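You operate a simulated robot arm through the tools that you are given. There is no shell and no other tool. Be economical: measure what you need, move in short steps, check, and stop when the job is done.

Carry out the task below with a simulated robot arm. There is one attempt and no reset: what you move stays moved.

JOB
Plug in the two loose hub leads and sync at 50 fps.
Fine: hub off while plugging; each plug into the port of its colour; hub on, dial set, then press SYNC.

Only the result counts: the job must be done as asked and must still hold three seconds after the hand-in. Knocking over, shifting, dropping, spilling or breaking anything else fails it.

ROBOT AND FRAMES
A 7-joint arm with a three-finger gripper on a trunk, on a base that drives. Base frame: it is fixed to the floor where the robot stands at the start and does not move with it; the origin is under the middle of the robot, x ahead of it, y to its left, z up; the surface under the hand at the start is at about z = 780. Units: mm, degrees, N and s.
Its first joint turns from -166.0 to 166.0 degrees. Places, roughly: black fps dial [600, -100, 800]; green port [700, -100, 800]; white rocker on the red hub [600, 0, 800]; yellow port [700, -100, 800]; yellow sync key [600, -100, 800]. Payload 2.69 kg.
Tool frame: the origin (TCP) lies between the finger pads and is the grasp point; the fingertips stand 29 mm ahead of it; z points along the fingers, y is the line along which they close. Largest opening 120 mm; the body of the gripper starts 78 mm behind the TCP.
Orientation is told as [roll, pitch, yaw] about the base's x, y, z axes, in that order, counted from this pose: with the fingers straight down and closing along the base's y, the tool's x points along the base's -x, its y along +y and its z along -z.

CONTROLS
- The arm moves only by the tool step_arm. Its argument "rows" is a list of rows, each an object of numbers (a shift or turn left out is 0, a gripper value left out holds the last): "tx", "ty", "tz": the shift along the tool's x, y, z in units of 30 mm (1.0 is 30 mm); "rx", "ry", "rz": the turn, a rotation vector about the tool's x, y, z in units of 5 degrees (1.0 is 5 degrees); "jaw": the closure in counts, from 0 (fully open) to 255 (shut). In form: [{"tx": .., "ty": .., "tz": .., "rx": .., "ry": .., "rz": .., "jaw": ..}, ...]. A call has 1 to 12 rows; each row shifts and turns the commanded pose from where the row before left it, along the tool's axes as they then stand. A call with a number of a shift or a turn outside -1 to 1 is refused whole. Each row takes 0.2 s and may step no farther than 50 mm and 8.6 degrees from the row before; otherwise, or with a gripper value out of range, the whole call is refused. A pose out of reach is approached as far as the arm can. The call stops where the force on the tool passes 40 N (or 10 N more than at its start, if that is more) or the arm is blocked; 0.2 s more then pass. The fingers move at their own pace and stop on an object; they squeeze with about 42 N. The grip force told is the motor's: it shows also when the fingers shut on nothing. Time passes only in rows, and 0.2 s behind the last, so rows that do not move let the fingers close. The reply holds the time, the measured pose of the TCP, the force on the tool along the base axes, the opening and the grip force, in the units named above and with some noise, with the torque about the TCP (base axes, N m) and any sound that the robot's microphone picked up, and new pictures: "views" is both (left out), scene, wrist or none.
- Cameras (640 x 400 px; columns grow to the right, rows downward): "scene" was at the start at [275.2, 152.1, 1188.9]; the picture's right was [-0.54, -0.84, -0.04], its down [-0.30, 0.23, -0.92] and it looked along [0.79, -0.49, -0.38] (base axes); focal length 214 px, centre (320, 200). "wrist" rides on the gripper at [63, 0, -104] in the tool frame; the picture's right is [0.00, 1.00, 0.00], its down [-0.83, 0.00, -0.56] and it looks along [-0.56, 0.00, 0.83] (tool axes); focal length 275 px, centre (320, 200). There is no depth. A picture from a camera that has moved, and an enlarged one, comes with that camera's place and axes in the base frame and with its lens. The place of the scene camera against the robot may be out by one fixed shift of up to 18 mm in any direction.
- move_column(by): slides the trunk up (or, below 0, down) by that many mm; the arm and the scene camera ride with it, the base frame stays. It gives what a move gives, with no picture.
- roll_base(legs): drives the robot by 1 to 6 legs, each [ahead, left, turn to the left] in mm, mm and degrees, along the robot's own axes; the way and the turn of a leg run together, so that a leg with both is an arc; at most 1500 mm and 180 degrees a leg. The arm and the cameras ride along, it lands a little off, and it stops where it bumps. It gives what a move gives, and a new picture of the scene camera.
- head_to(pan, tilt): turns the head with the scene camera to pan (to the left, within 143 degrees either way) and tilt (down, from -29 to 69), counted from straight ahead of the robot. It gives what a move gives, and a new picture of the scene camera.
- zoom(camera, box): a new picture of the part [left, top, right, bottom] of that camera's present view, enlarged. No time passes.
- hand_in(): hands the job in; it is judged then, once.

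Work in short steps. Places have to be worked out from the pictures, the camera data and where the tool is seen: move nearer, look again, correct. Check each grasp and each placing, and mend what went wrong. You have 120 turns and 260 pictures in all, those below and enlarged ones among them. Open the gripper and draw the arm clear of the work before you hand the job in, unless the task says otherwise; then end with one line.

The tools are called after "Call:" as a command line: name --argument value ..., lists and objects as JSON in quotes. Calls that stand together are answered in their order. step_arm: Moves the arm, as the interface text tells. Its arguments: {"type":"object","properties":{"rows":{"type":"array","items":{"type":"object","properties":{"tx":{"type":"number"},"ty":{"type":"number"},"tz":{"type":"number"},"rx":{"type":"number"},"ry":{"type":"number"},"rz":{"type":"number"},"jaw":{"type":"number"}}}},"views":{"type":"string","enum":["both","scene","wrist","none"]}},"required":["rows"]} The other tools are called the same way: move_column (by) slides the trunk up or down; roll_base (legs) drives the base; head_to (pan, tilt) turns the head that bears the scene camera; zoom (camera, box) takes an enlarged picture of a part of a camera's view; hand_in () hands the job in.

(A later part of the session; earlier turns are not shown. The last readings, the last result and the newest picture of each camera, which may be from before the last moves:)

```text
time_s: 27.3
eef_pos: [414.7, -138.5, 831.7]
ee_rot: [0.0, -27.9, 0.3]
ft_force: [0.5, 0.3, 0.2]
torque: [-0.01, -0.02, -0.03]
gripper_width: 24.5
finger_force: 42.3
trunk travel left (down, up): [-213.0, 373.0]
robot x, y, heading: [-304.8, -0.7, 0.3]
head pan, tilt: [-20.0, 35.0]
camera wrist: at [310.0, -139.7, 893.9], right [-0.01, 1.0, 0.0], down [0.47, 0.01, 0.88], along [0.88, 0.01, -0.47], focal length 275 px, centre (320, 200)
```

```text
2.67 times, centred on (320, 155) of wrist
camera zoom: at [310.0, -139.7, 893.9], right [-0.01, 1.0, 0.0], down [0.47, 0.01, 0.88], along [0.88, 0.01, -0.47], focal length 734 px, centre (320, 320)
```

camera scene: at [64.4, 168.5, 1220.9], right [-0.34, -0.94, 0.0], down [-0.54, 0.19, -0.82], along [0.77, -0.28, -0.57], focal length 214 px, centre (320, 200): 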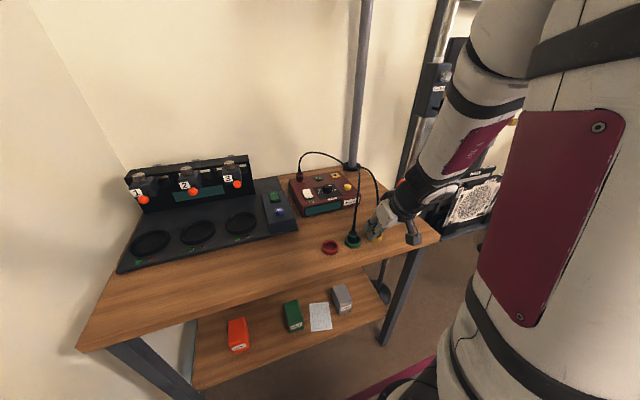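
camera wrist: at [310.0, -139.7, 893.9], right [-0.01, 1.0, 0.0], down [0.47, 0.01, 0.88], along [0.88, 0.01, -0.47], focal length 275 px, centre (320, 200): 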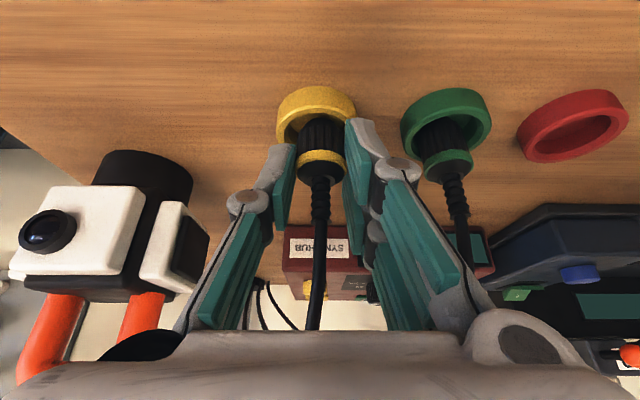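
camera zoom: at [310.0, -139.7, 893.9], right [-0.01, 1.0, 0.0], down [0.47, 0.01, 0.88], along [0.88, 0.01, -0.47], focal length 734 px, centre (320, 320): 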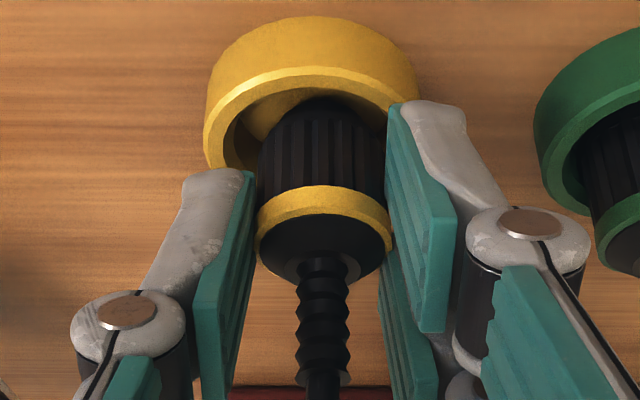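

Forces vanished and the plug rises with the hand. I lift it straight up high and look.

Call:
step_arm --rows '[{"tz": -0.44, "tx": -0.235}, {"tz": -0.883, "tx": -0.469}, {"tz": -0.883, "tx": -0.469}, {"tz": -0.883, "tx": -0.469}, {"tz": -0.883, "tx": -0.469}, {"tz": -0.883, "tx": -0.469}, {"tz": -0.6, "tx": -0.32}]'

Call:
zoom --camera "scene" --box '[280, 110, 440, 260]'

Call:
zoom --camera "wrist" --box '[240, 80, 400, 230]'

```text
time_s: 28.9
eef_pos: [415.0, -137.4, 1018.0]
ee_rot: [0.0, -27.8, 0.3]
ft_force: [0.8, 0.1, 0.1]
torque: [0.01, 0.03, 0.01]
gripper_width: 24.5
finger_force: 42.5
trunk travel left (down, up): [-213.0, 373.0]
robot x, y, heading: [-305.9, 3.8, -0.0]
head pan, tilt: [-20.0, 35.0]
camera scene: at [65.2, 167.5, 1220.7], right [-0.34, -0.94, 0.0], down [-0.54, 0.2, -0.82], along [0.77, -0.28, -0.57], focal length 214 px, centre (320, 200)
camera wrist: at [310.2, -138.9, 1080.1], right [-0.01, 1.0, 0.0], down [0.48, 0.01, 0.88], along [0.88, 0.01, -0.48], focal length 275 px, centre (320, 200)
```

scene: 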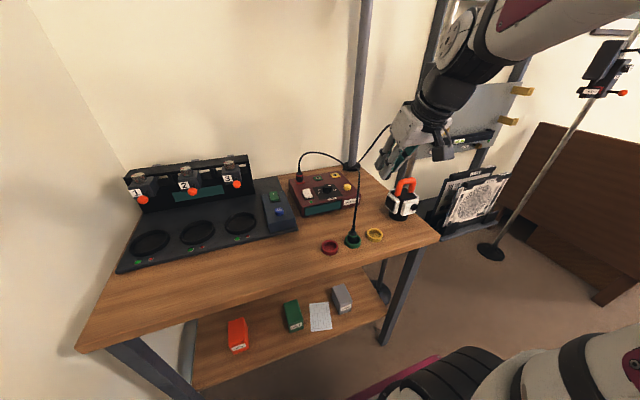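
wrist: 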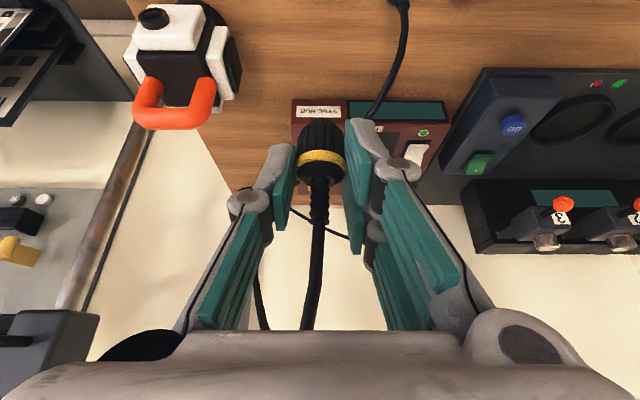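

```text
2.67 times, centred on (360, 185) of scene
camera zoom: at [65.2, 167.5, 1220.7], right [-0.34, -0.94, 0.0], down [-0.54, 0.2, -0.82], along [0.77, -0.28, -0.57], focal length 572 px, centre (213, 240)
```

zoom: 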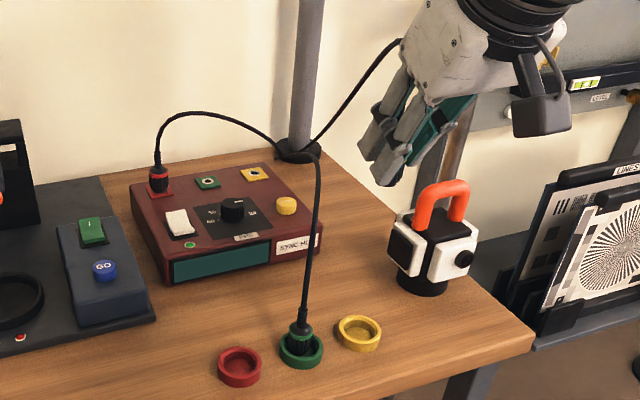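

```text
2.67 times, centred on (320, 155) of wrist
camera zoom: at [310.2, -138.9, 1080.1], right [-0.01, 1.0, 0.0], down [0.48, 0.01, 0.88], along [0.88, 0.01, -0.48], focal length 734 px, centre (320, 320)
```

zoom: 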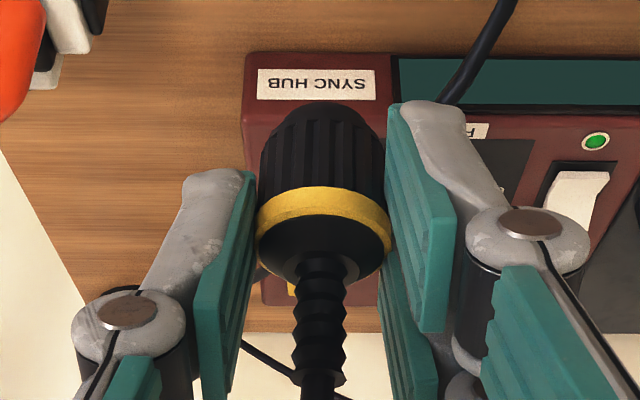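

The yellow plug is held upright, with ring top ≈16 mm below and axis ≈10.5 mm ahead of the TCP. I carry it high over the green cable towards the hub.

Call:
step_arm --rows '[{"tz": 0.28, "tx": -0.93}, {"tz": 0.28, "tx": -0.93}, {"tz": 0.28, "tx": -0.93}, {"tz": 0.28, "tx": -0.93}, {"tz": 0.28, "tx": -0.93}, {"tz": 0.28, "tx": -0.93}, {"tz": 0.28, "tx": -0.93}]'

Call:
zoom --camera "scene" --box '[280, 110, 440, 260]'

```text
time_s: 30.5
eef_pos: [615.8, -137.0, 1056.6]
ee_rot: [0.2, -27.8, 0.4]
ft_force: [-0.6, 0.1, 0.3]
torque: [-0.02, 0.01, 0.0]
gripper_width: 24.4
finger_force: 42.0
trunk travel left (down, up): [-213.0, 373.0]
robot x, y, heading: [-305.9, -0.5, -0.1]
head pan, tilt: [-20.0, 35.0]
camera scene: at [64.9, 167.5, 1220.8], right [-0.34, -0.94, 0.0], down [-0.54, 0.2, -0.82], along [0.77, -0.28, -0.57], focal length 214 px, centre (320, 200)
camera wrist: at [510.9, -138.5, 1118.6], right [-0.01, 1.0, 0.0], down [0.48, 0.01, 0.88], along [0.88, 0.01, -0.48], focal length 275 px, centre (320, 200)
```

scene: 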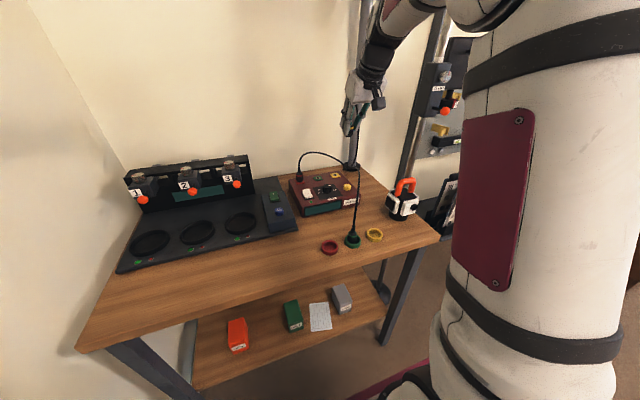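
wrist: 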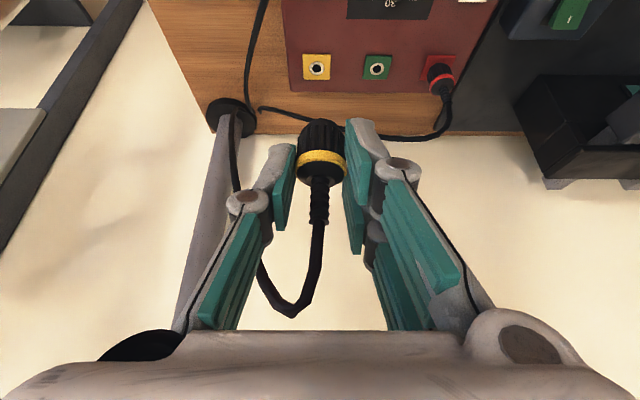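

```text
2.67 times, centred on (360, 185) of scene
camera zoom: at [64.9, 167.5, 1220.8], right [-0.34, -0.94, 0.0], down [-0.54, 0.2, -0.82], along [0.77, -0.28, -0.57], focal length 572 px, centre (213, 240)
```

zoom: 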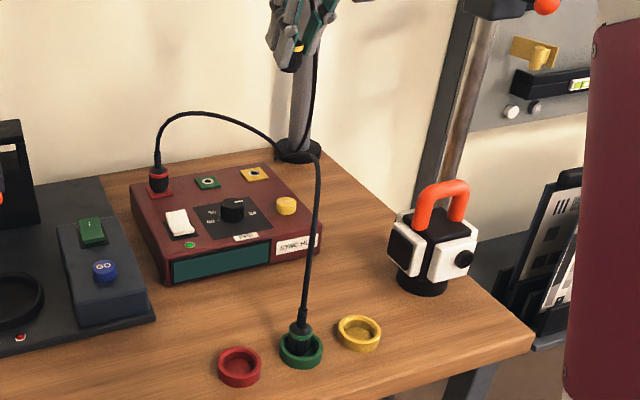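

Call:
zoom --camera "wrist" --box '[270, 40, 470, 165]'

```text
3.20 times, centred on (370, 102) of wrist
camera zoom: at [510.9, -138.5, 1118.6], right [-0.01, 1.0, 0.0], down [0.48, 0.01, 0.88], along [0.88, 0.01, -0.48], focal length 881 px, centre (160, 512)
```

zoom: 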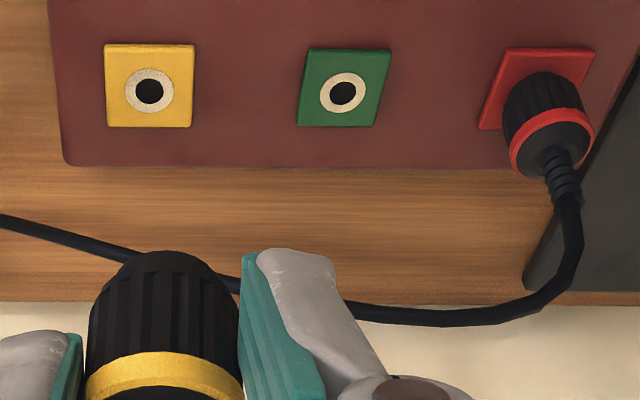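

Refined (relative to the plug seen in the same camera): the port is 4 mm more towards −y and ~90 mm ahead. The seated red plug's ring sits ≈26 mm above its port, so seated TCP z ≈ 883. I move above the port.

Call:
step_arm --rows '[{"tz": 0.76, "tx": -0.4375, "ty": -0.035}, {"tz": 0.76, "tx": -0.4375, "ty": -0.035}, {"tz": 0.76, "tx": -0.4375, "ty": -0.035}, {"tz": 0.76, "tx": -0.4375, "ty": -0.035}, {"tz": 0.883, "tx": 0.469}]'

Call:
zoom --camera "wrist" --box '[240, 50, 440, 175]'

```text
time_s: 31.7
eef_pos: [704.8, -141.8, 971.4]
ee_rot: [0.1, -28.0, 0.3]
ft_force: [-0.3, -0.3, 0.0]
torque: [0.0, 0.01, -0.04]
gripper_width: 24.7
finger_force: 41.4
trunk travel left (down, up): [-213.0, 373.0]
robot x, y, heading: [-308.9, 1.5, 0.2]
head pan, tilt: [-20.0, 35.0]
camera scene: at [65.0, 167.6, 1220.8], right [-0.34, -0.94, 0.0], down [-0.54, 0.19, -0.82], along [0.77, -0.28, -0.57], focal length 214 px, centre (320, 200)
camera wrist: at [598.5, -142.0, 1033.2], right [-0.01, 1.0, 0.0], down [0.47, 0.01, 0.88], along [0.88, 0.01, -0.47], focal length 275 px, centre (320, 200)
```

scene: 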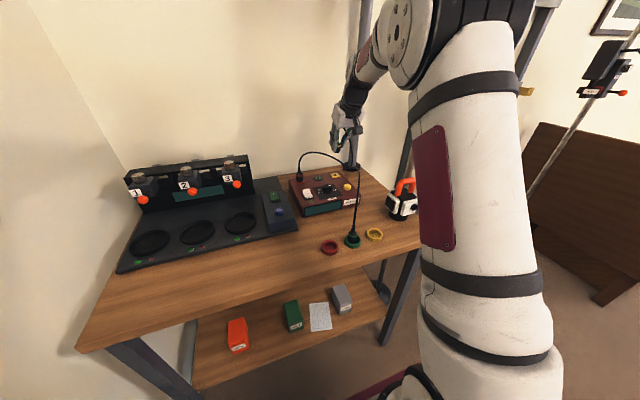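
wrist: 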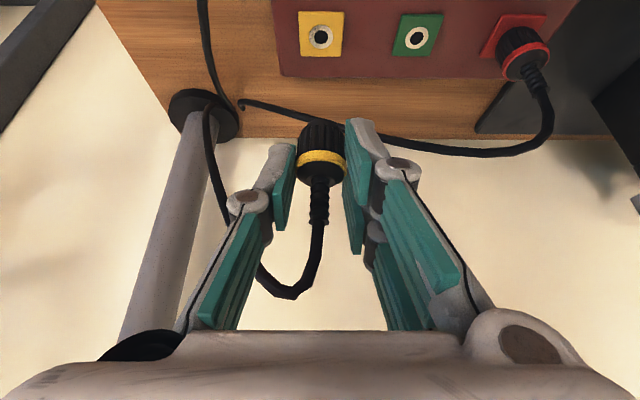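

```text
3.20 times, centred on (340, 112) of wrist
camera zoom: at [598.5, -142.0, 1033.2], right [-0.01, 1.0, 0.0], down [0.47, 0.01, 0.88], along [0.88, 0.01, -0.47], focal length 881 px, centre (256, 480)
```

zoom: 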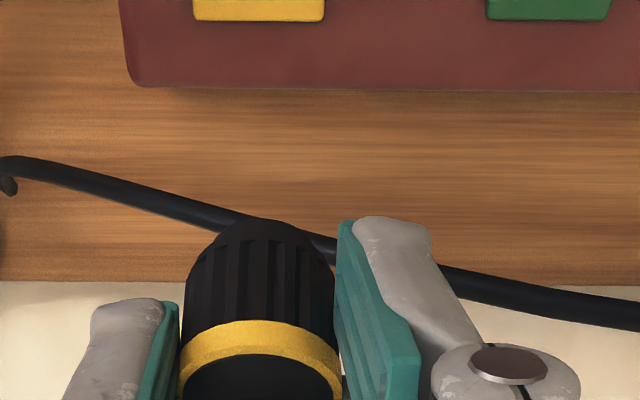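

Aligned in y. I check the plug's underside from the scene camera, for its pin.

Call:
zoom --camera "scene" --box '[290, 90, 390, 215]'

```text
3.20 times, centred on (340, 152) of scene
camera zoom: at [65.0, 167.6, 1220.8], right [-0.34, -0.94, 0.0], down [-0.54, 0.19, -0.82], along [0.77, -0.28, -0.57], focal length 686 px, centre (256, 352)
```

zoom: 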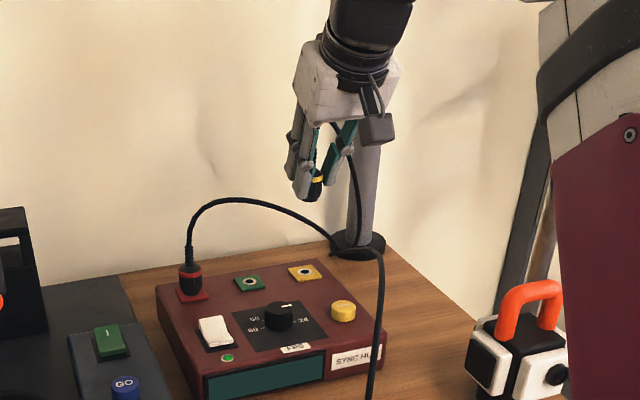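

Call:
step_arm --rows '[{"tz": 0.883, "tx": 0.469}, {"tz": 0.7, "tx": 0.372}, {"tz": 0.36, "tx": 0.19}]' --views "wrist"

Call:
zoom --camera "wrist" --box '[240, 50, 440, 175]'

```text
time_s: 32.5
eef_pos: [705.6, -141.6, 903.7]
ee_rot: [0.1, -27.8, 0.5]
ft_force: [-1.3, -0.1, 0.1]
torque: [-0.03, -0.01, 0.01]
gripper_width: 24.3
finger_force: 42.0
trunk travel left (down, up): [-213.0, 373.0]
robot x, y, heading: [-309.3, -2.4, -0.1]
head pan, tilt: [-20.0, 35.0]
camera wrist: at [599.1, -142.2, 965.7], right [-0.01, 1.0, 0.0], down [0.47, 0.01, 0.88], along [0.88, 0.01, -0.47], focal length 275 px, centre (320, 200)
```

wrist: 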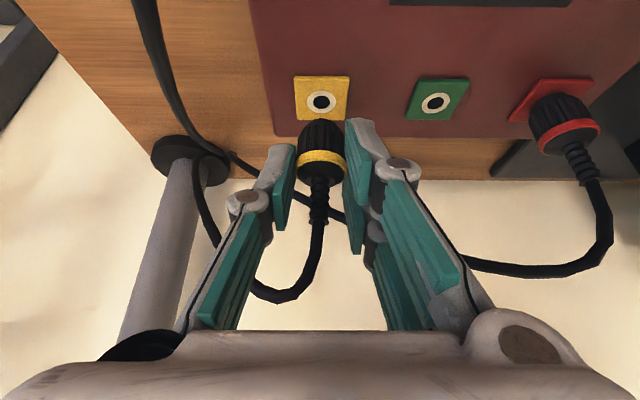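

```text
3.20 times, centred on (340, 112) of wrist
camera zoom: at [599.1, -142.2, 965.7], right [-0.01, 1.0, 0.0], down [0.47, 0.01, 0.88], along [0.88, 0.01, -0.47], focal length 881 px, centre (256, 480)
```

zoom: 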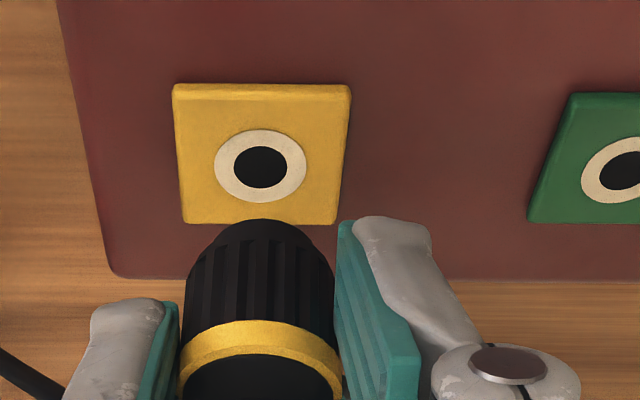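

Sideways alignment is good. I descend in small steps, watching force.

Call:
step_arm --rows '[{"tz": 0.13, "tx": 0.07}, {"tz": 0.13, "tx": 0.07}, {"tz": 0.09, "tx": 0.047}, {"tz": 0.09, "tx": 0.047}]' --views "wrist"

Call:
zoom --camera "wrist" --box '[240, 50, 440, 175]'

```text
time_s: 33.5
eef_pos: [704.8, -140.9, 888.1]
ee_rot: [0.1, -27.9, 0.2]
ft_force: [0.2, 0.8, -0.1]
torque: [0.02, 0.01, 0.0]
gripper_width: 24.3
finger_force: 41.6
trunk travel left (down, up): [-213.0, 373.0]
robot x, y, heading: [-308.5, 1.5, 0.1]
head pan, tilt: [-20.0, 35.0]
camera wrist: at [599.9, -142.2, 951.0], right [-0.01, 1.0, 0.0], down [0.48, 0.01, 0.88], along [0.88, 0.01, -0.48], focal length 275 px, centre (320, 200)
```

wrist: 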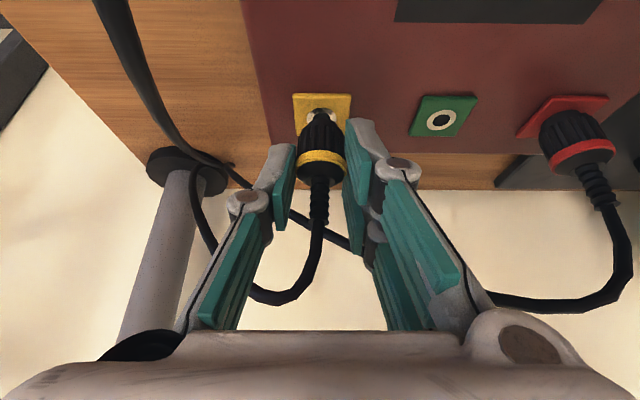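

```text
3.20 times, centred on (340, 112) of wrist
camera zoom: at [599.9, -142.2, 951.0], right [-0.01, 1.0, 0.0], down [0.48, 0.01, 0.88], along [0.88, 0.01, -0.48], focal length 881 px, centre (256, 480)
```

zoom: 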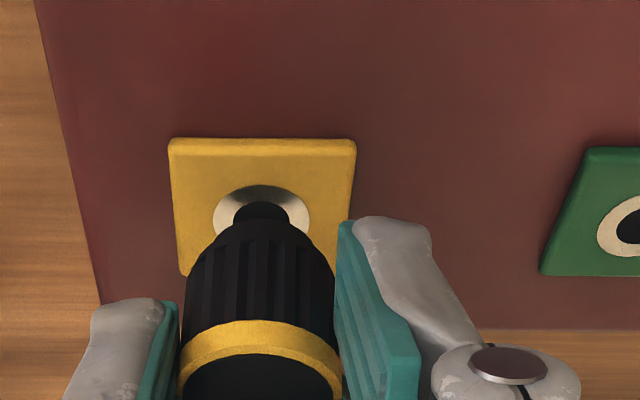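

Call:
step_arm --rows '[{"tz": 0.09, "tx": 0.047}, {"tz": 0.06, "tx": 0.031}, {"tz": 0.06, "tx": 0.031}]' --views "wrist"

Call:
zoom --camera "wrist" --box '[240, 50, 440, 175]'

```text
time_s: 34.3
eef_pos: [704.3, -140.2, 881.3]
ee_rot: [0.1, -27.9, 0.3]
ft_force: [-0.7, 0.5, -0.5]
torque: [0.04, -0.01, -0.01]
gripper_width: 24.8
finger_force: 41.4
trunk travel left (down, up): [-213.0, 373.0]
robot x, y, heading: [-304.8, -0.1, 0.1]
head pan, tilt: [-20.0, 35.0]
camera wrist: at [600.1, -142.2, 943.9], right [-0.01, 1.0, 0.0], down [0.48, 0.01, 0.88], along [0.88, 0.01, -0.48], focal length 275 px, centre (320, 200)
```

wrist: 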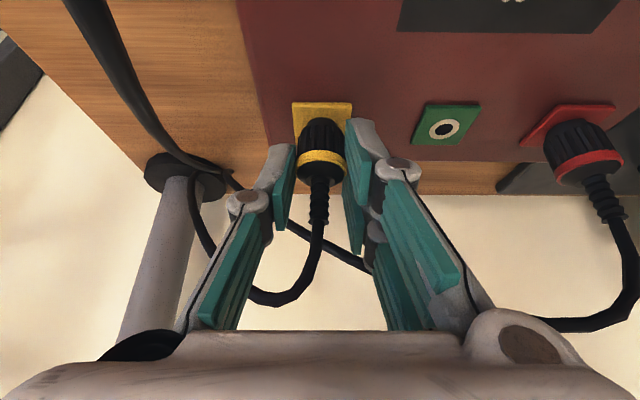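

```text
3.20 times, centred on (340, 112) of wrist
camera zoom: at [600.1, -142.2, 943.9], right [-0.01, 1.0, 0.0], down [0.48, 0.01, 0.88], along [0.88, 0.01, -0.48], focal length 881 px, centre (256, 480)
```

zoom: 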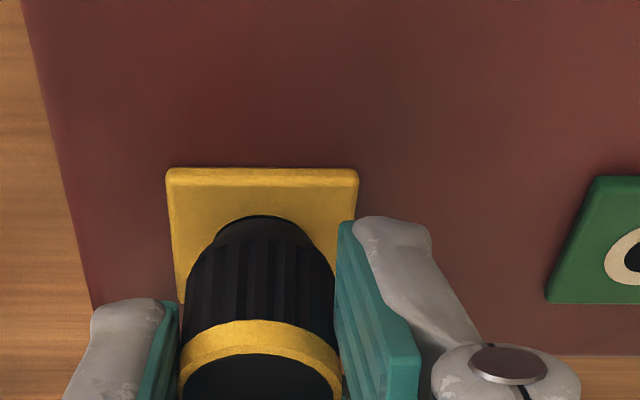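

Call:
step_arm --rows '[{"tz": 0.06, "tx": 0.031}, {"tz": 0.06, "tx": 0.031}, {"tz": 0.06, "tx": 0.031}]' --views "wrist"

Call:
zoom --camera "wrist" --box '[240, 50, 440, 175]'

```text
time_s: 35.1
eef_pos: [707.5, -140.1, 878.7]
ee_rot: [0.1, -28.3, 0.5]
ft_force: [8.4, 0.5, 13.0]
torque: [-0.29, 0.02, 0.03]
gripper_width: 24.5
finger_force: 41.2
trunk travel left (down, up): [-213.0, 373.0]
robot x, y, heading: [-308.9, 0.9, 0.1]
head pan, tilt: [-20.0, 35.0]
heard: snap
camera wrist: at [601.0, -141.6, 940.1], right [-0.01, 1.0, 0.0], down [0.47, 0.01, 0.88], along [0.88, 0.01, -0.47], focal length 275 px, centre (320, 200)
```

wrist: 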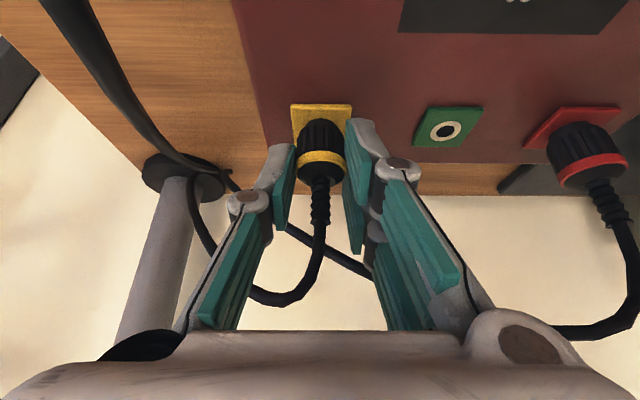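

```text
3.20 times, centred on (340, 112) of wrist
camera zoom: at [601.0, -141.6, 940.1], right [-0.01, 1.0, 0.0], down [0.47, 0.01, 0.88], along [0.88, 0.01, -0.47], focal length 881 px, centre (256, 480)
```

zoom: 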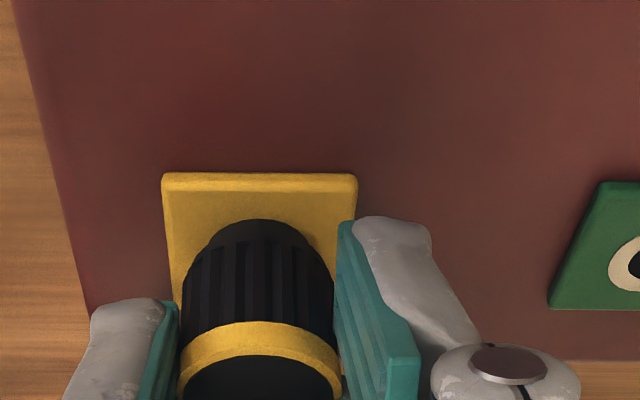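

A snap was heard: the yellow plug seated. I open the fingers and retreat along the tool axis.

Call:
step_arm --rows '[{"jaw": 150}, {}, {"tz": -0.5}, {"tz": -1}, {"tz": -1}, {"tz": -1}, {"tz": -1}]'

Call:
zoom --camera "wrist" --box '[240, 20, 440, 145]'

Call:
zoom --camera "scene" --box '[280, 110, 440, 260]'

```text
time_s: 36.7
eef_pos: [642.7, -141.6, 995.1]
ee_rot: [0.1, -27.9, 0.3]
ft_force: [0.3, 0.0, -0.5]
torque: [0.03, 0.0, 0.04]
gripper_width: 49.5
finger_force: 0.1
trunk travel left (down, up): [-213.0, 373.0]
robot x, y, heading: [-309.2, -1.0, 0.2]
head pan, tilt: [-20.0, 35.0]
camera scene: at [65.3, 167.5, 1220.7], right [-0.34, -0.94, 0.0], down [-0.54, 0.2, -0.82], along [0.77, -0.28, -0.57], focal length 214 px, centre (320, 200)
camera wrist: at [537.4, -142.7, 1057.3], right [-0.01, 1.0, 0.0], down [0.48, 0.01, 0.88], along [0.88, 0.01, -0.48], focal length 275 px, centre (320, 200)
```

scene: 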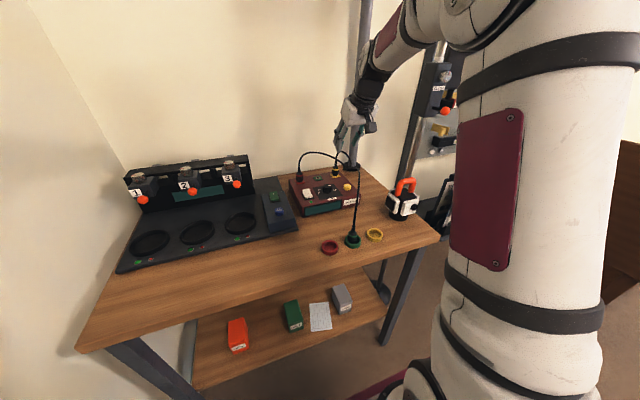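
wrist: 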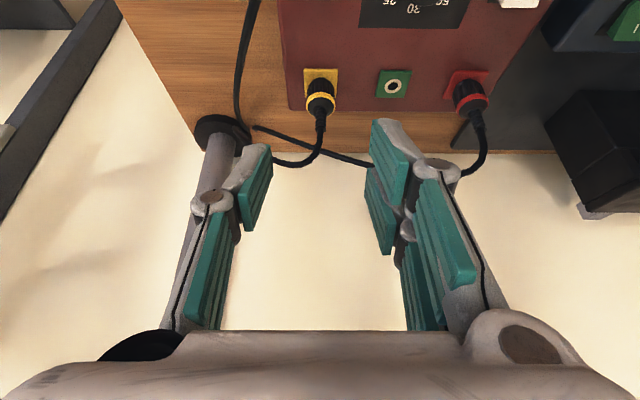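

```text
3.20 times, centred on (340, 82) of wrist
camera zoom: at [537.4, -142.7, 1057.3], right [-0.01, 1.0, 0.0], down [0.48, 0.01, 0.88], along [0.88, 0.01, -0.48], focal length 881 px, centre (256, 576)
```

zoom: 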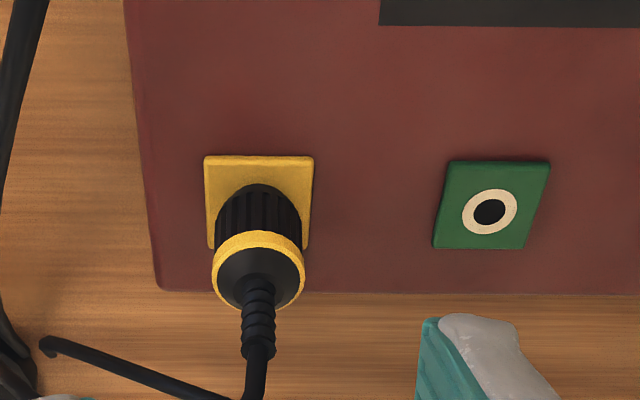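

```text
2.67 times, centred on (360, 185) of scene
camera zoom: at [65.3, 167.5, 1220.7], right [-0.34, -0.94, 0.0], down [-0.54, 0.2, -0.82], along [0.77, -0.28, -0.57], focal length 572 px, centre (213, 240)
```

zoom: 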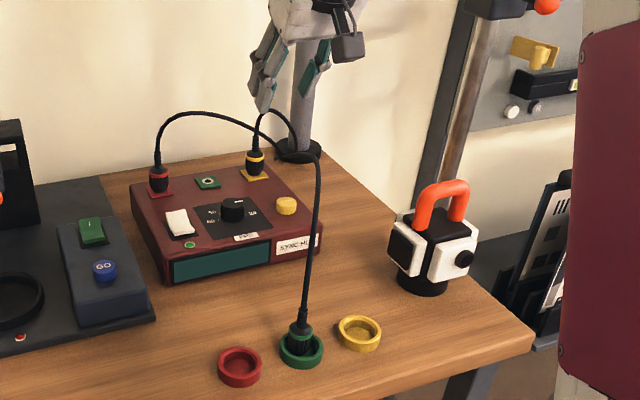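

Yellow is seated cleanly. I go up, back over, and down to the pre-grasp for the green plug (431,−71).

Call:
step_arm --rows '[{"tz": -0.95, "tx": 0.25}, {"tz": -0.95, "tx": 0.25}, {"tz": -0.95, "tx": 0.25}, {"tz": -0.414, "tx": 0.78, "ty": 0.296}, {"tz": -0.414, "tx": 0.78, "ty": 0.296}, {"tz": -0.414, "tx": 0.78, "ty": 0.296}, {"tz": -0.414, "tx": 0.78, "ty": 0.296}, {"tz": -0.414, "tx": 0.78, "ty": 0.296}, {"tz": -0.414, "tx": 0.78, "ty": 0.296}, {"tz": -0.414, "tx": 0.78, "ty": 0.296}, {"tz": -0.414, "tx": 0.78, "ty": 0.296, "jaw": 127}]' --views "none"

Call:
step_arm --rows '[{"tz": 0.824, "tx": 0.438}, {"tz": 0.824, "tx": 0.438}, {"tz": 0.824, "tx": 0.438}, {"tz": 0.824, "tx": 0.438}, {"tz": 0.824, "tx": 0.438}]'

Call:
zoom --camera "wrist" --box '[240, 40, 400, 140]'

```text
time_s: 39.1
eef_pos: [369.2, -72.3, 1058.9]
ee_rot: [0.1, -27.8, 0.3]
ft_force: [-0.4, -0.8, -0.5]
torque: [-0.03, 0.01, 0.0]
gripper_width: 59.9
finger_force: 0.1
trunk travel left (down, up): [-213.0, 373.0]
robot x, y, heading: [-309.5, 2.2, -0.1]
head pan, tilt: [-20.0, 35.0]
```

```text
time_s: 40.3
eef_pos: [370.8, -73.0, 919.9]
ee_rot: [0.1, -27.9, 0.4]
ft_force: [-0.2, -0.3, -0.2]
torque: [-0.02, -0.02, -0.01]
gripper_width: 60.2
finger_force: 0.2
trunk travel left (down, up): [-213.0, 373.0]
robot x, y, heading: [-308.8, 0.2, 0.1]
head pan, tilt: [-20.0, 35.0]
camera scene: at [65.0, 167.6, 1220.8], right [-0.34, -0.94, 0.0], down [-0.54, 0.2, -0.82], along [0.77, -0.28, -0.57], focal length 214 px, centre (320, 200)
camera wrist: at [264.9, -74.5, 982.0], right [-0.01, 1.0, 0.0], down [0.47, 0.01, 0.88], along [0.88, 0.01, -0.47], focal length 275 px, centre (320, 200)
```

scene: 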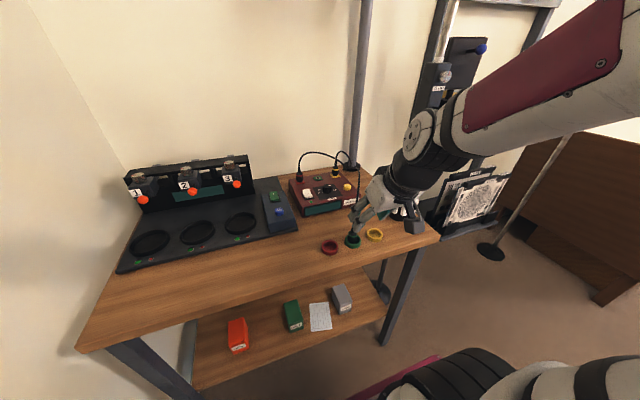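
wrist: 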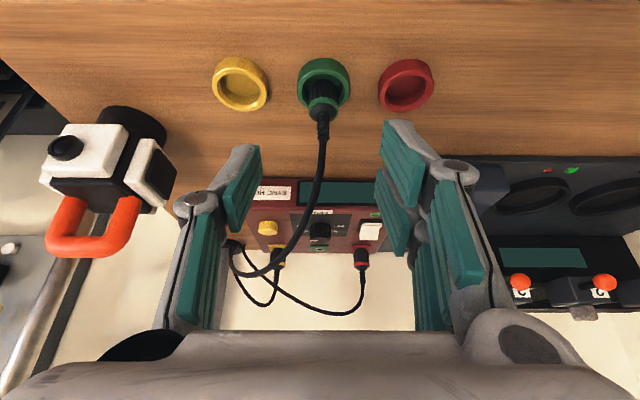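

```text
4.00 times, centred on (320, 90) of wrist
camera zoom: at [264.9, -74.5, 982.0], right [-0.01, 1.0, 0.0], down [0.47, 0.01, 0.88], along [0.88, 0.01, -0.47], focal length 1101 px, centre (320, 640)
```

zoom: 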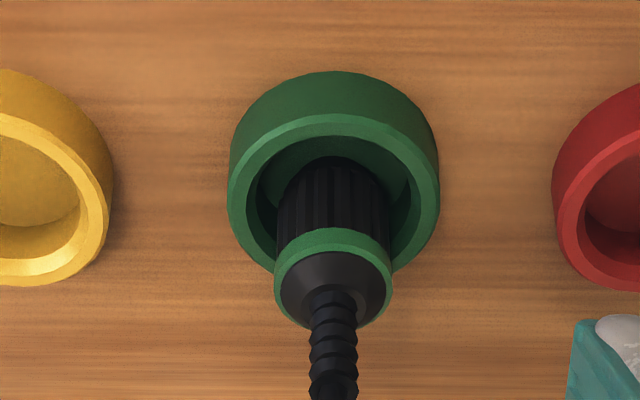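

Plug y≈−69.8, x≈431.5. I advance to the grasp, slightly higher than before to stay off the rim, and close.

Call:
step_arm --rows '[{"tz": 0.9, "tx": -0.014, "ty": 0.04}, {"tz": 0.9, "tx": -0.014, "ty": 0.035}, {"tz": 0.9, "tx": -0.014, "ty": 0.03}, {"tz": 0.5, "tx": -0.014}, {"tz": 0.29}, {"jaw": 255}, {}, {}]' --views "wrist"

Call:
zoom --camera "wrist" --box '[240, 80, 400, 230]'

```text
time_s: 42.1
eef_pos: [419.9, -69.2, 829.6]
ee_rot: [0.0, -27.8, 0.4]
ft_force: [-1.3, -1.4, -0.3]
torque: [-0.04, 0.05, -0.01]
gripper_width: 22.4
finger_force: 42.1
trunk travel left (down, up): [-213.0, 373.0]
robot x, y, heading: [-308.9, 0.2, 0.2]
head pan, tilt: [-20.0, 35.0]
camera wrist: at [315.8, -70.1, 891.2], right [-0.01, 1.0, 0.0], down [0.48, 0.01, 0.88], along [0.88, 0.01, -0.48], focal length 275 px, centre (320, 200)
```

wrist: 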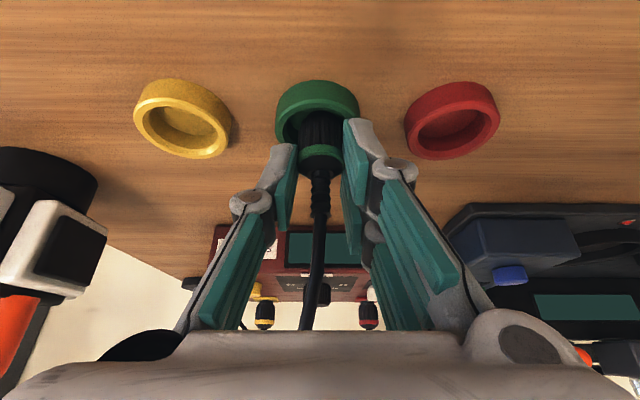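

```text
2.67 times, centred on (320, 155) of wrist
camera zoom: at [315.8, -70.1, 891.2], right [-0.01, 1.0, 0.0], down [0.48, 0.01, 0.88], along [0.88, 0.01, -0.48], focal length 734 px, centre (320, 320)
```

zoom: 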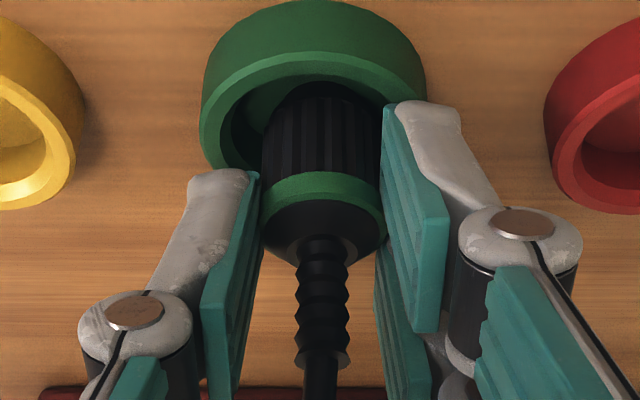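

Clean grip (22 mm, no side force). I lift straight up.

Call:
step_arm --rows '[{"tz": -0.3, "tx": -0.16}, {"tz": -0.883, "tx": -0.469}, {"tz": -0.883, "tx": -0.469}, {"tz": -0.883, "tx": -0.469}, {"tz": -0.883, "tx": -0.469}, {"tz": -0.883, "tx": -0.469}, {"tz": -0.883, "tx": -0.469}, {"tz": -0.8, "tx": -0.425}]' --views "wrist"

Call:
zoom --camera "wrist" --box '[240, 80, 400, 230]'

```text
time_s: 43.9
eef_pos: [419.6, -69.2, 1047.6]
ee_rot: [0.1, -27.8, 0.3]
ft_force: [-1.0, -0.1, -0.5]
torque: [0.01, -0.01, 0.02]
gripper_width: 22.4
finger_force: 41.7
trunk travel left (down, up): [-213.0, 373.0]
robot x, y, heading: [-308.6, 2.0, -0.0]
head pan, tilt: [-20.0, 35.0]
camera wrist: at [315.0, -70.6, 1109.3], right [-0.01, 1.0, 0.0], down [0.48, 0.01, 0.88], along [0.88, 0.01, -0.48], focal length 275 px, centre (320, 200)
```

wrist: 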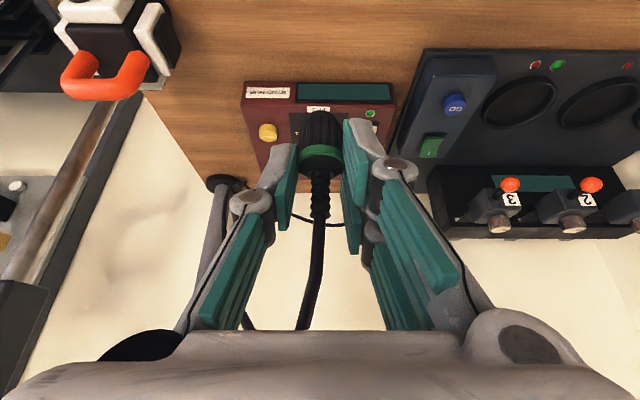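

```text
2.67 times, centred on (320, 155) of wrist
camera zoom: at [315.0, -70.6, 1109.3], right [-0.01, 1.0, 0.0], down [0.48, 0.01, 0.88], along [0.88, 0.01, -0.48], focal length 734 px, centre (320, 320)
```

zoom: 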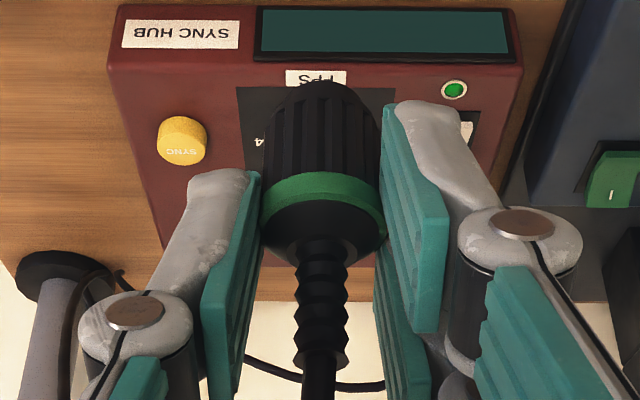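

Call:
step_arm --rows '[{"tz": 0.447, "tx": -0.841, "ty": -0.012}, {"tz": 0.447, "tx": -0.841, "ty": -0.012}, {"tz": 0.447, "tx": -0.841, "ty": -0.012}, {"tz": 0.447, "tx": -0.841, "ty": -0.012}, {"tz": 0.447, "tx": -0.841, "ty": -0.012}, {"tz": 0.447, "tx": -0.841, "ty": -0.012}, {"tz": 0.447, "tx": -0.841, "ty": -0.012}, {"tz": 0.866, "tx": -0.352}, {"tz": 0.866, "tx": -0.352}, {"tz": 0.866, "tx": -0.352}, {"tz": 0.866, "tx": -0.352}]'

Call:
zoom --camera "scene" --box '[280, 90, 440, 240]'

Call:
zoom --camera "wrist" --box '[240, 10, 440, 135]'

```text
time_s: 46.3
eef_pos: [707.2, -69.0, 973.8]
ee_rot: [0.2, -27.9, 0.3]
ft_force: [0.4, 0.2, 0.0]
torque: [0.01, 0.01, -0.01]
gripper_width: 22.3
finger_force: 42.3
trunk travel left (down, up): [-213.0, 373.0]
robot x, y, heading: [-309.1, 1.5, -0.1]
head pan, tilt: [-20.0, 35.0]
camera scene: at [64.9, 167.6, 1220.8], right [-0.34, -0.94, 0.0], down [-0.54, 0.2, -0.82], along [0.77, -0.28, -0.57], focal length 214 px, centre (320, 200)
camera wrist: at [602.0, -69.8, 1035.2], right [-0.01, 1.0, 0.0], down [0.47, 0.01, 0.88], along [0.88, 0.01, -0.47], focal length 275 px, centre (320, 200)
```

scene: 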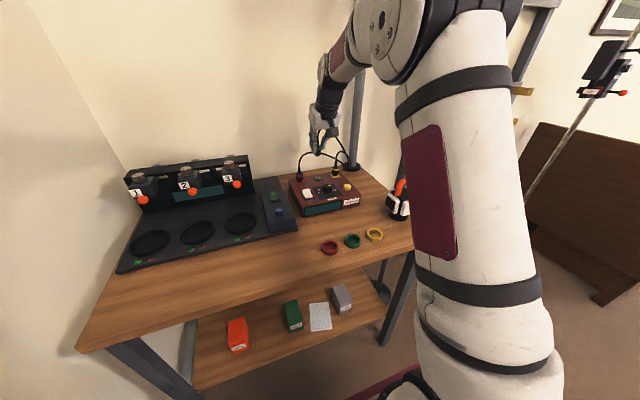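
wrist: 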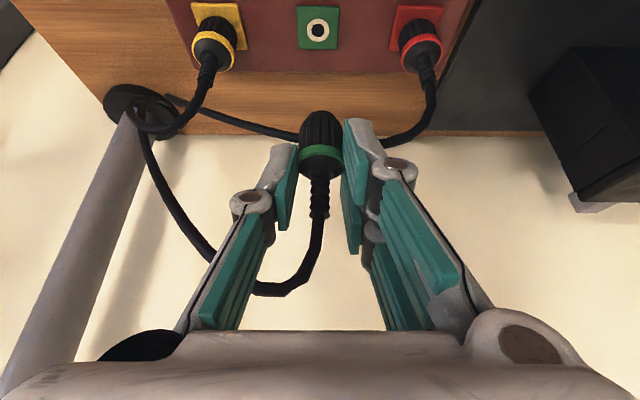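

```text
2.67 times, centred on (360, 165) of scene
camera zoom: at [64.9, 167.6, 1220.8], right [-0.34, -0.94, 0.0], down [-0.54, 0.2, -0.82], along [0.77, -0.28, -0.57], focal length 572 px, centre (213, 293)
```

zoom: 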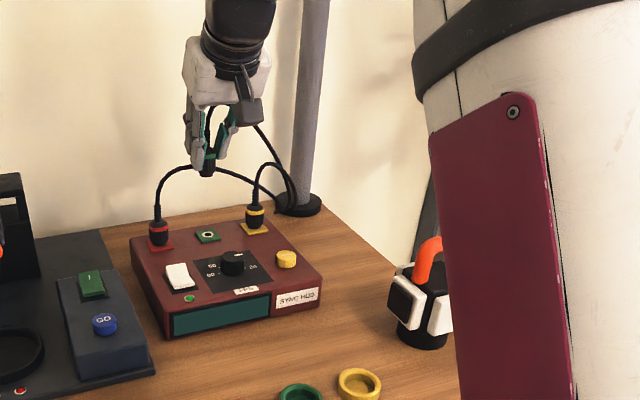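

```text
3.20 times, centred on (340, 72) of wrist
camera zoom: at [602.0, -69.8, 1035.2], right [-0.01, 1.0, 0.0], down [0.47, 0.01, 0.88], along [0.88, 0.01, -0.47], focal length 881 px, centre (256, 608)
```

zoom: 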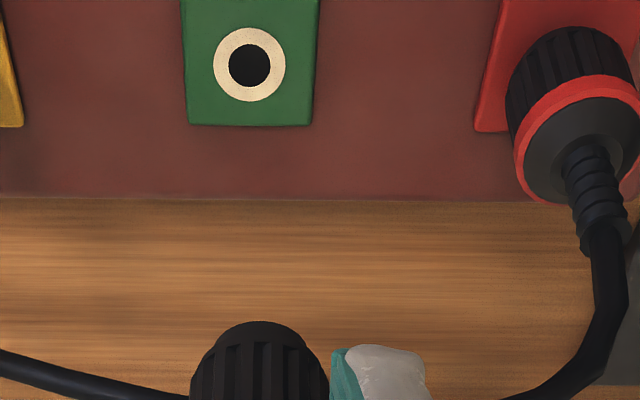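

Port is 1.6 mm to −y relative to the plug; x matches the yellow seat position. I correct y and descend to just above the port.

Call:
step_arm --rows '[{"tz": 0.85, "tx": 0.44, "ty": -0.055}, {"tz": 0.883, "tx": 0.46}, {"tz": 0.5, "tx": 0.26}]' --views "wrist"

Call:
zoom --camera "wrist" --box '[240, 50, 440, 175]'

```text
time_s: 47.1
eef_pos: [704.9, -69.8, 896.8]
ee_rot: [0.1, -27.8, 0.4]
ft_force: [-0.3, -0.1, -0.7]
torque: [0.02, 0.0, -0.01]
gripper_width: 22.6
finger_force: 42.1
trunk travel left (down, up): [-213.0, 373.0]
robot x, y, heading: [-310.6, 2.0, -0.1]
head pan, tilt: [-20.0, 35.0]
camera wrist: at [601.0, -71.1, 958.7], right [-0.01, 1.0, 0.0], down [0.47, 0.01, 0.88], along [0.88, 0.01, -0.48], focal length 275 px, centre (320, 200)
```

wrist: 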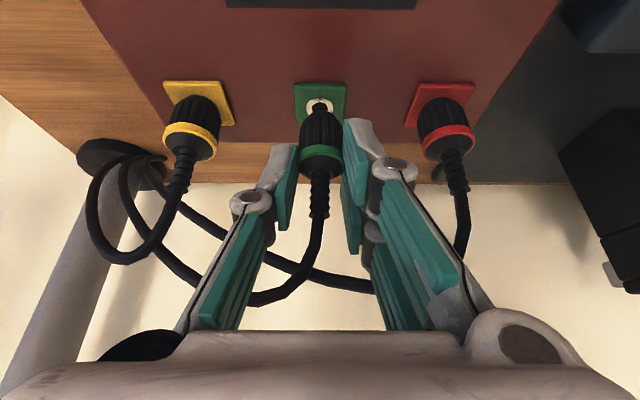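

```text
3.20 times, centred on (340, 112) of wrist
camera zoom: at [601.0, -71.1, 958.7], right [-0.01, 1.0, 0.0], down [0.47, 0.01, 0.88], along [0.88, 0.01, -0.48], focal length 881 px, centre (256, 480)
```

zoom: 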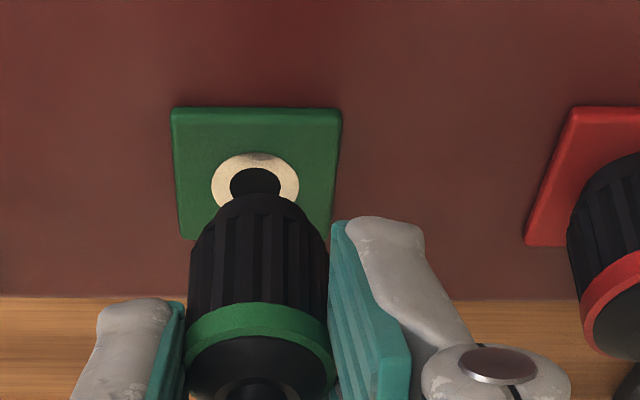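

The plug would land about 5.5 mm short in x compared with the yellow seat picture; I shift +x 5.5 mm and lower a little.

Call:
step_arm --rows '[{"tz": 0.086, "tx": -0.162}, {"tz": 0.132, "tx": 0.07}, {"tz": 0.132, "tx": 0.07}]' --views "wrist"

Call:
zoom --camera "wrist" --box '[240, 50, 440, 175]'

```text
time_s: 47.9
eef_pos: [712.1, -69.1, 889.5]
ee_rot: [0.2, -27.9, 0.3]
ft_force: [-0.7, 0.3, -0.6]
torque: [0.0, 0.0, 0.02]
gripper_width: 22.5
finger_force: 41.5
trunk travel left (down, up): [-213.0, 373.0]
robot x, y, heading: [-307.3, -0.4, 0.2]
head pan, tilt: [-20.0, 35.0]
camera wrist: at [607.0, -71.4, 951.1], right [-0.01, 1.0, 0.0], down [0.47, 0.01, 0.88], along [0.88, 0.01, -0.47], focal length 275 px, centre (320, 200)
```

wrist: 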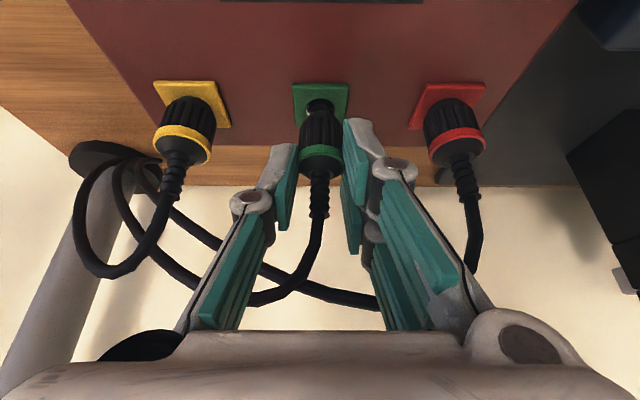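

```text
3.20 times, centred on (340, 112) of wrist
camera zoom: at [607.0, -71.4, 951.1], right [-0.01, 1.0, 0.0], down [0.47, 0.01, 0.88], along [0.88, 0.01, -0.47], focal length 881 px, centre (256, 480)
```

zoom: 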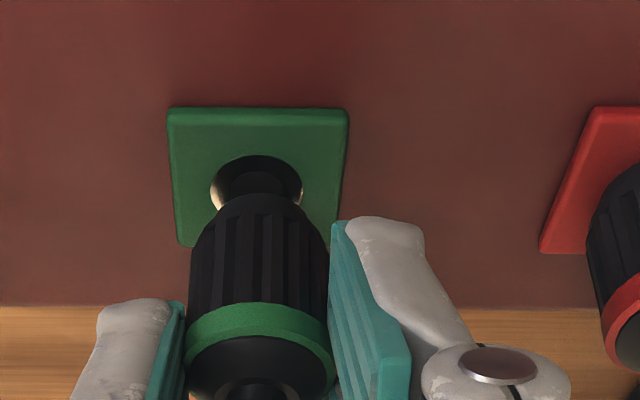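

The plug's shadow sits right on the port. I descend gently to seat it.

Call:
step_arm --rows '[{"tz": 0.1, "tx": 0.053}, {"tz": 0.06, "tx": 0.031}, {"tz": 0.06, "tx": 0.031}, {"tz": 0.06, "tx": 0.031}]' --views "wrist"

Call:
zoom --camera "wrist" --box '[240, 50, 440, 175]'

```text
time_s: 48.9
eef_pos: [711.7, -70.7, 883.0]
ee_rot: [0.0, -28.1, 0.3]
ft_force: [-4.1, 0.0, 16.0]
torque: [-0.14, 0.08, -0.04]
gripper_width: 22.5
finger_force: 41.7
trunk travel left (down, up): [-213.0, 373.0]
robot x, y, heading: [-306.8, -0.7, -0.1]
head pan, tilt: [-20.0, 35.0]
camera wrist: at [607.3, -71.8, 944.6], right [-0.01, 1.0, 0.0], down [0.47, 0.01, 0.88], along [0.88, 0.01, -0.47], focal length 275 px, centre (320, 200)
```

wrist: 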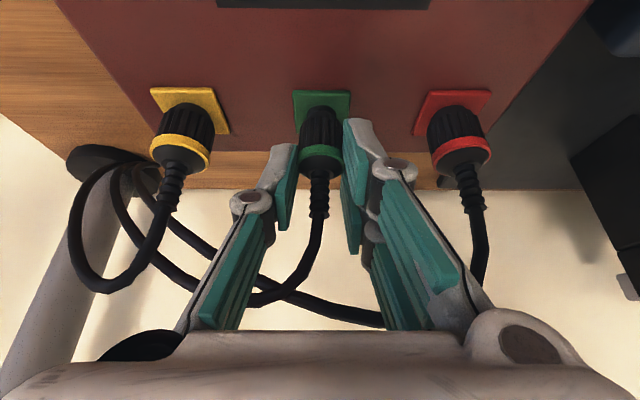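

```text
3.20 times, centred on (340, 112) of wrist
camera zoom: at [607.3, -71.8, 944.6], right [-0.01, 1.0, 0.0], down [0.47, 0.01, 0.88], along [0.88, 0.01, -0.47], focal length 881 px, centre (256, 480)
```

zoom: 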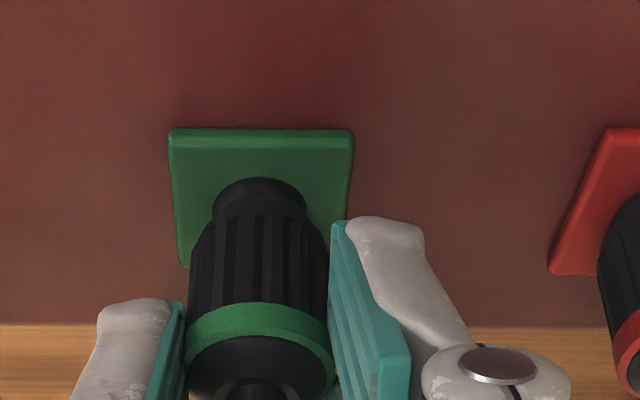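

Contact at 16 N but no snap yet, with a slight push towards −x; I ease back 2 mm in x while pressing a bit more.

Call:
step_arm --rows '[{"tz": 0.0, "tx": 0.06}, {"tz": 0.05, "tx": 0.055}, {"tz": 0.05, "tx": 0.027}]' --views "wrist"

Call:
zoom --camera "wrist" --box '[240, 50, 440, 175]'

```text
time_s: 49.8
eef_pos: [712.9, -71.8, 883.5]
ee_rot: [0.1, -28.7, 0.2]
ft_force: [2.3, -0.1, 8.8]
torque: [-0.05, -0.13, 0.0]
gripper_width: 22.3
finger_force: 41.9
trunk travel left (down, up): [-213.0, 373.0]
robot x, y, heading: [-313.4, 1.2, 0.1]
head pan, tilt: [-20.0, 35.0]
stopped in row 3: the force on the tool passed its limit at 41 N (the readings are from after the stop); the commanded pose is now the measured one
camera wrist: at [607.8, -71.8, 943.1], right [-0.01, 1.0, 0.0], down [0.46, 0.01, 0.89], along [0.89, 0.01, -0.46], focal length 275 px, centre (320, 200)
```

wrist: 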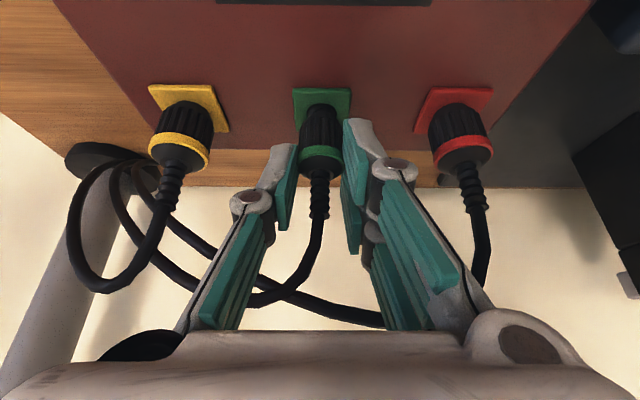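

```text
3.20 times, centred on (340, 112) of wrist
camera zoom: at [607.8, -71.8, 943.1], right [-0.01, 1.0, 0.0], down [0.46, 0.01, 0.89], along [0.89, 0.01, -0.46], focal length 881 px, centre (256, 480)
```

zoom: 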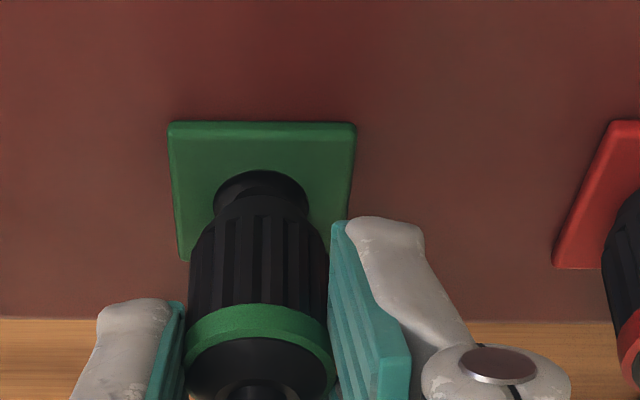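

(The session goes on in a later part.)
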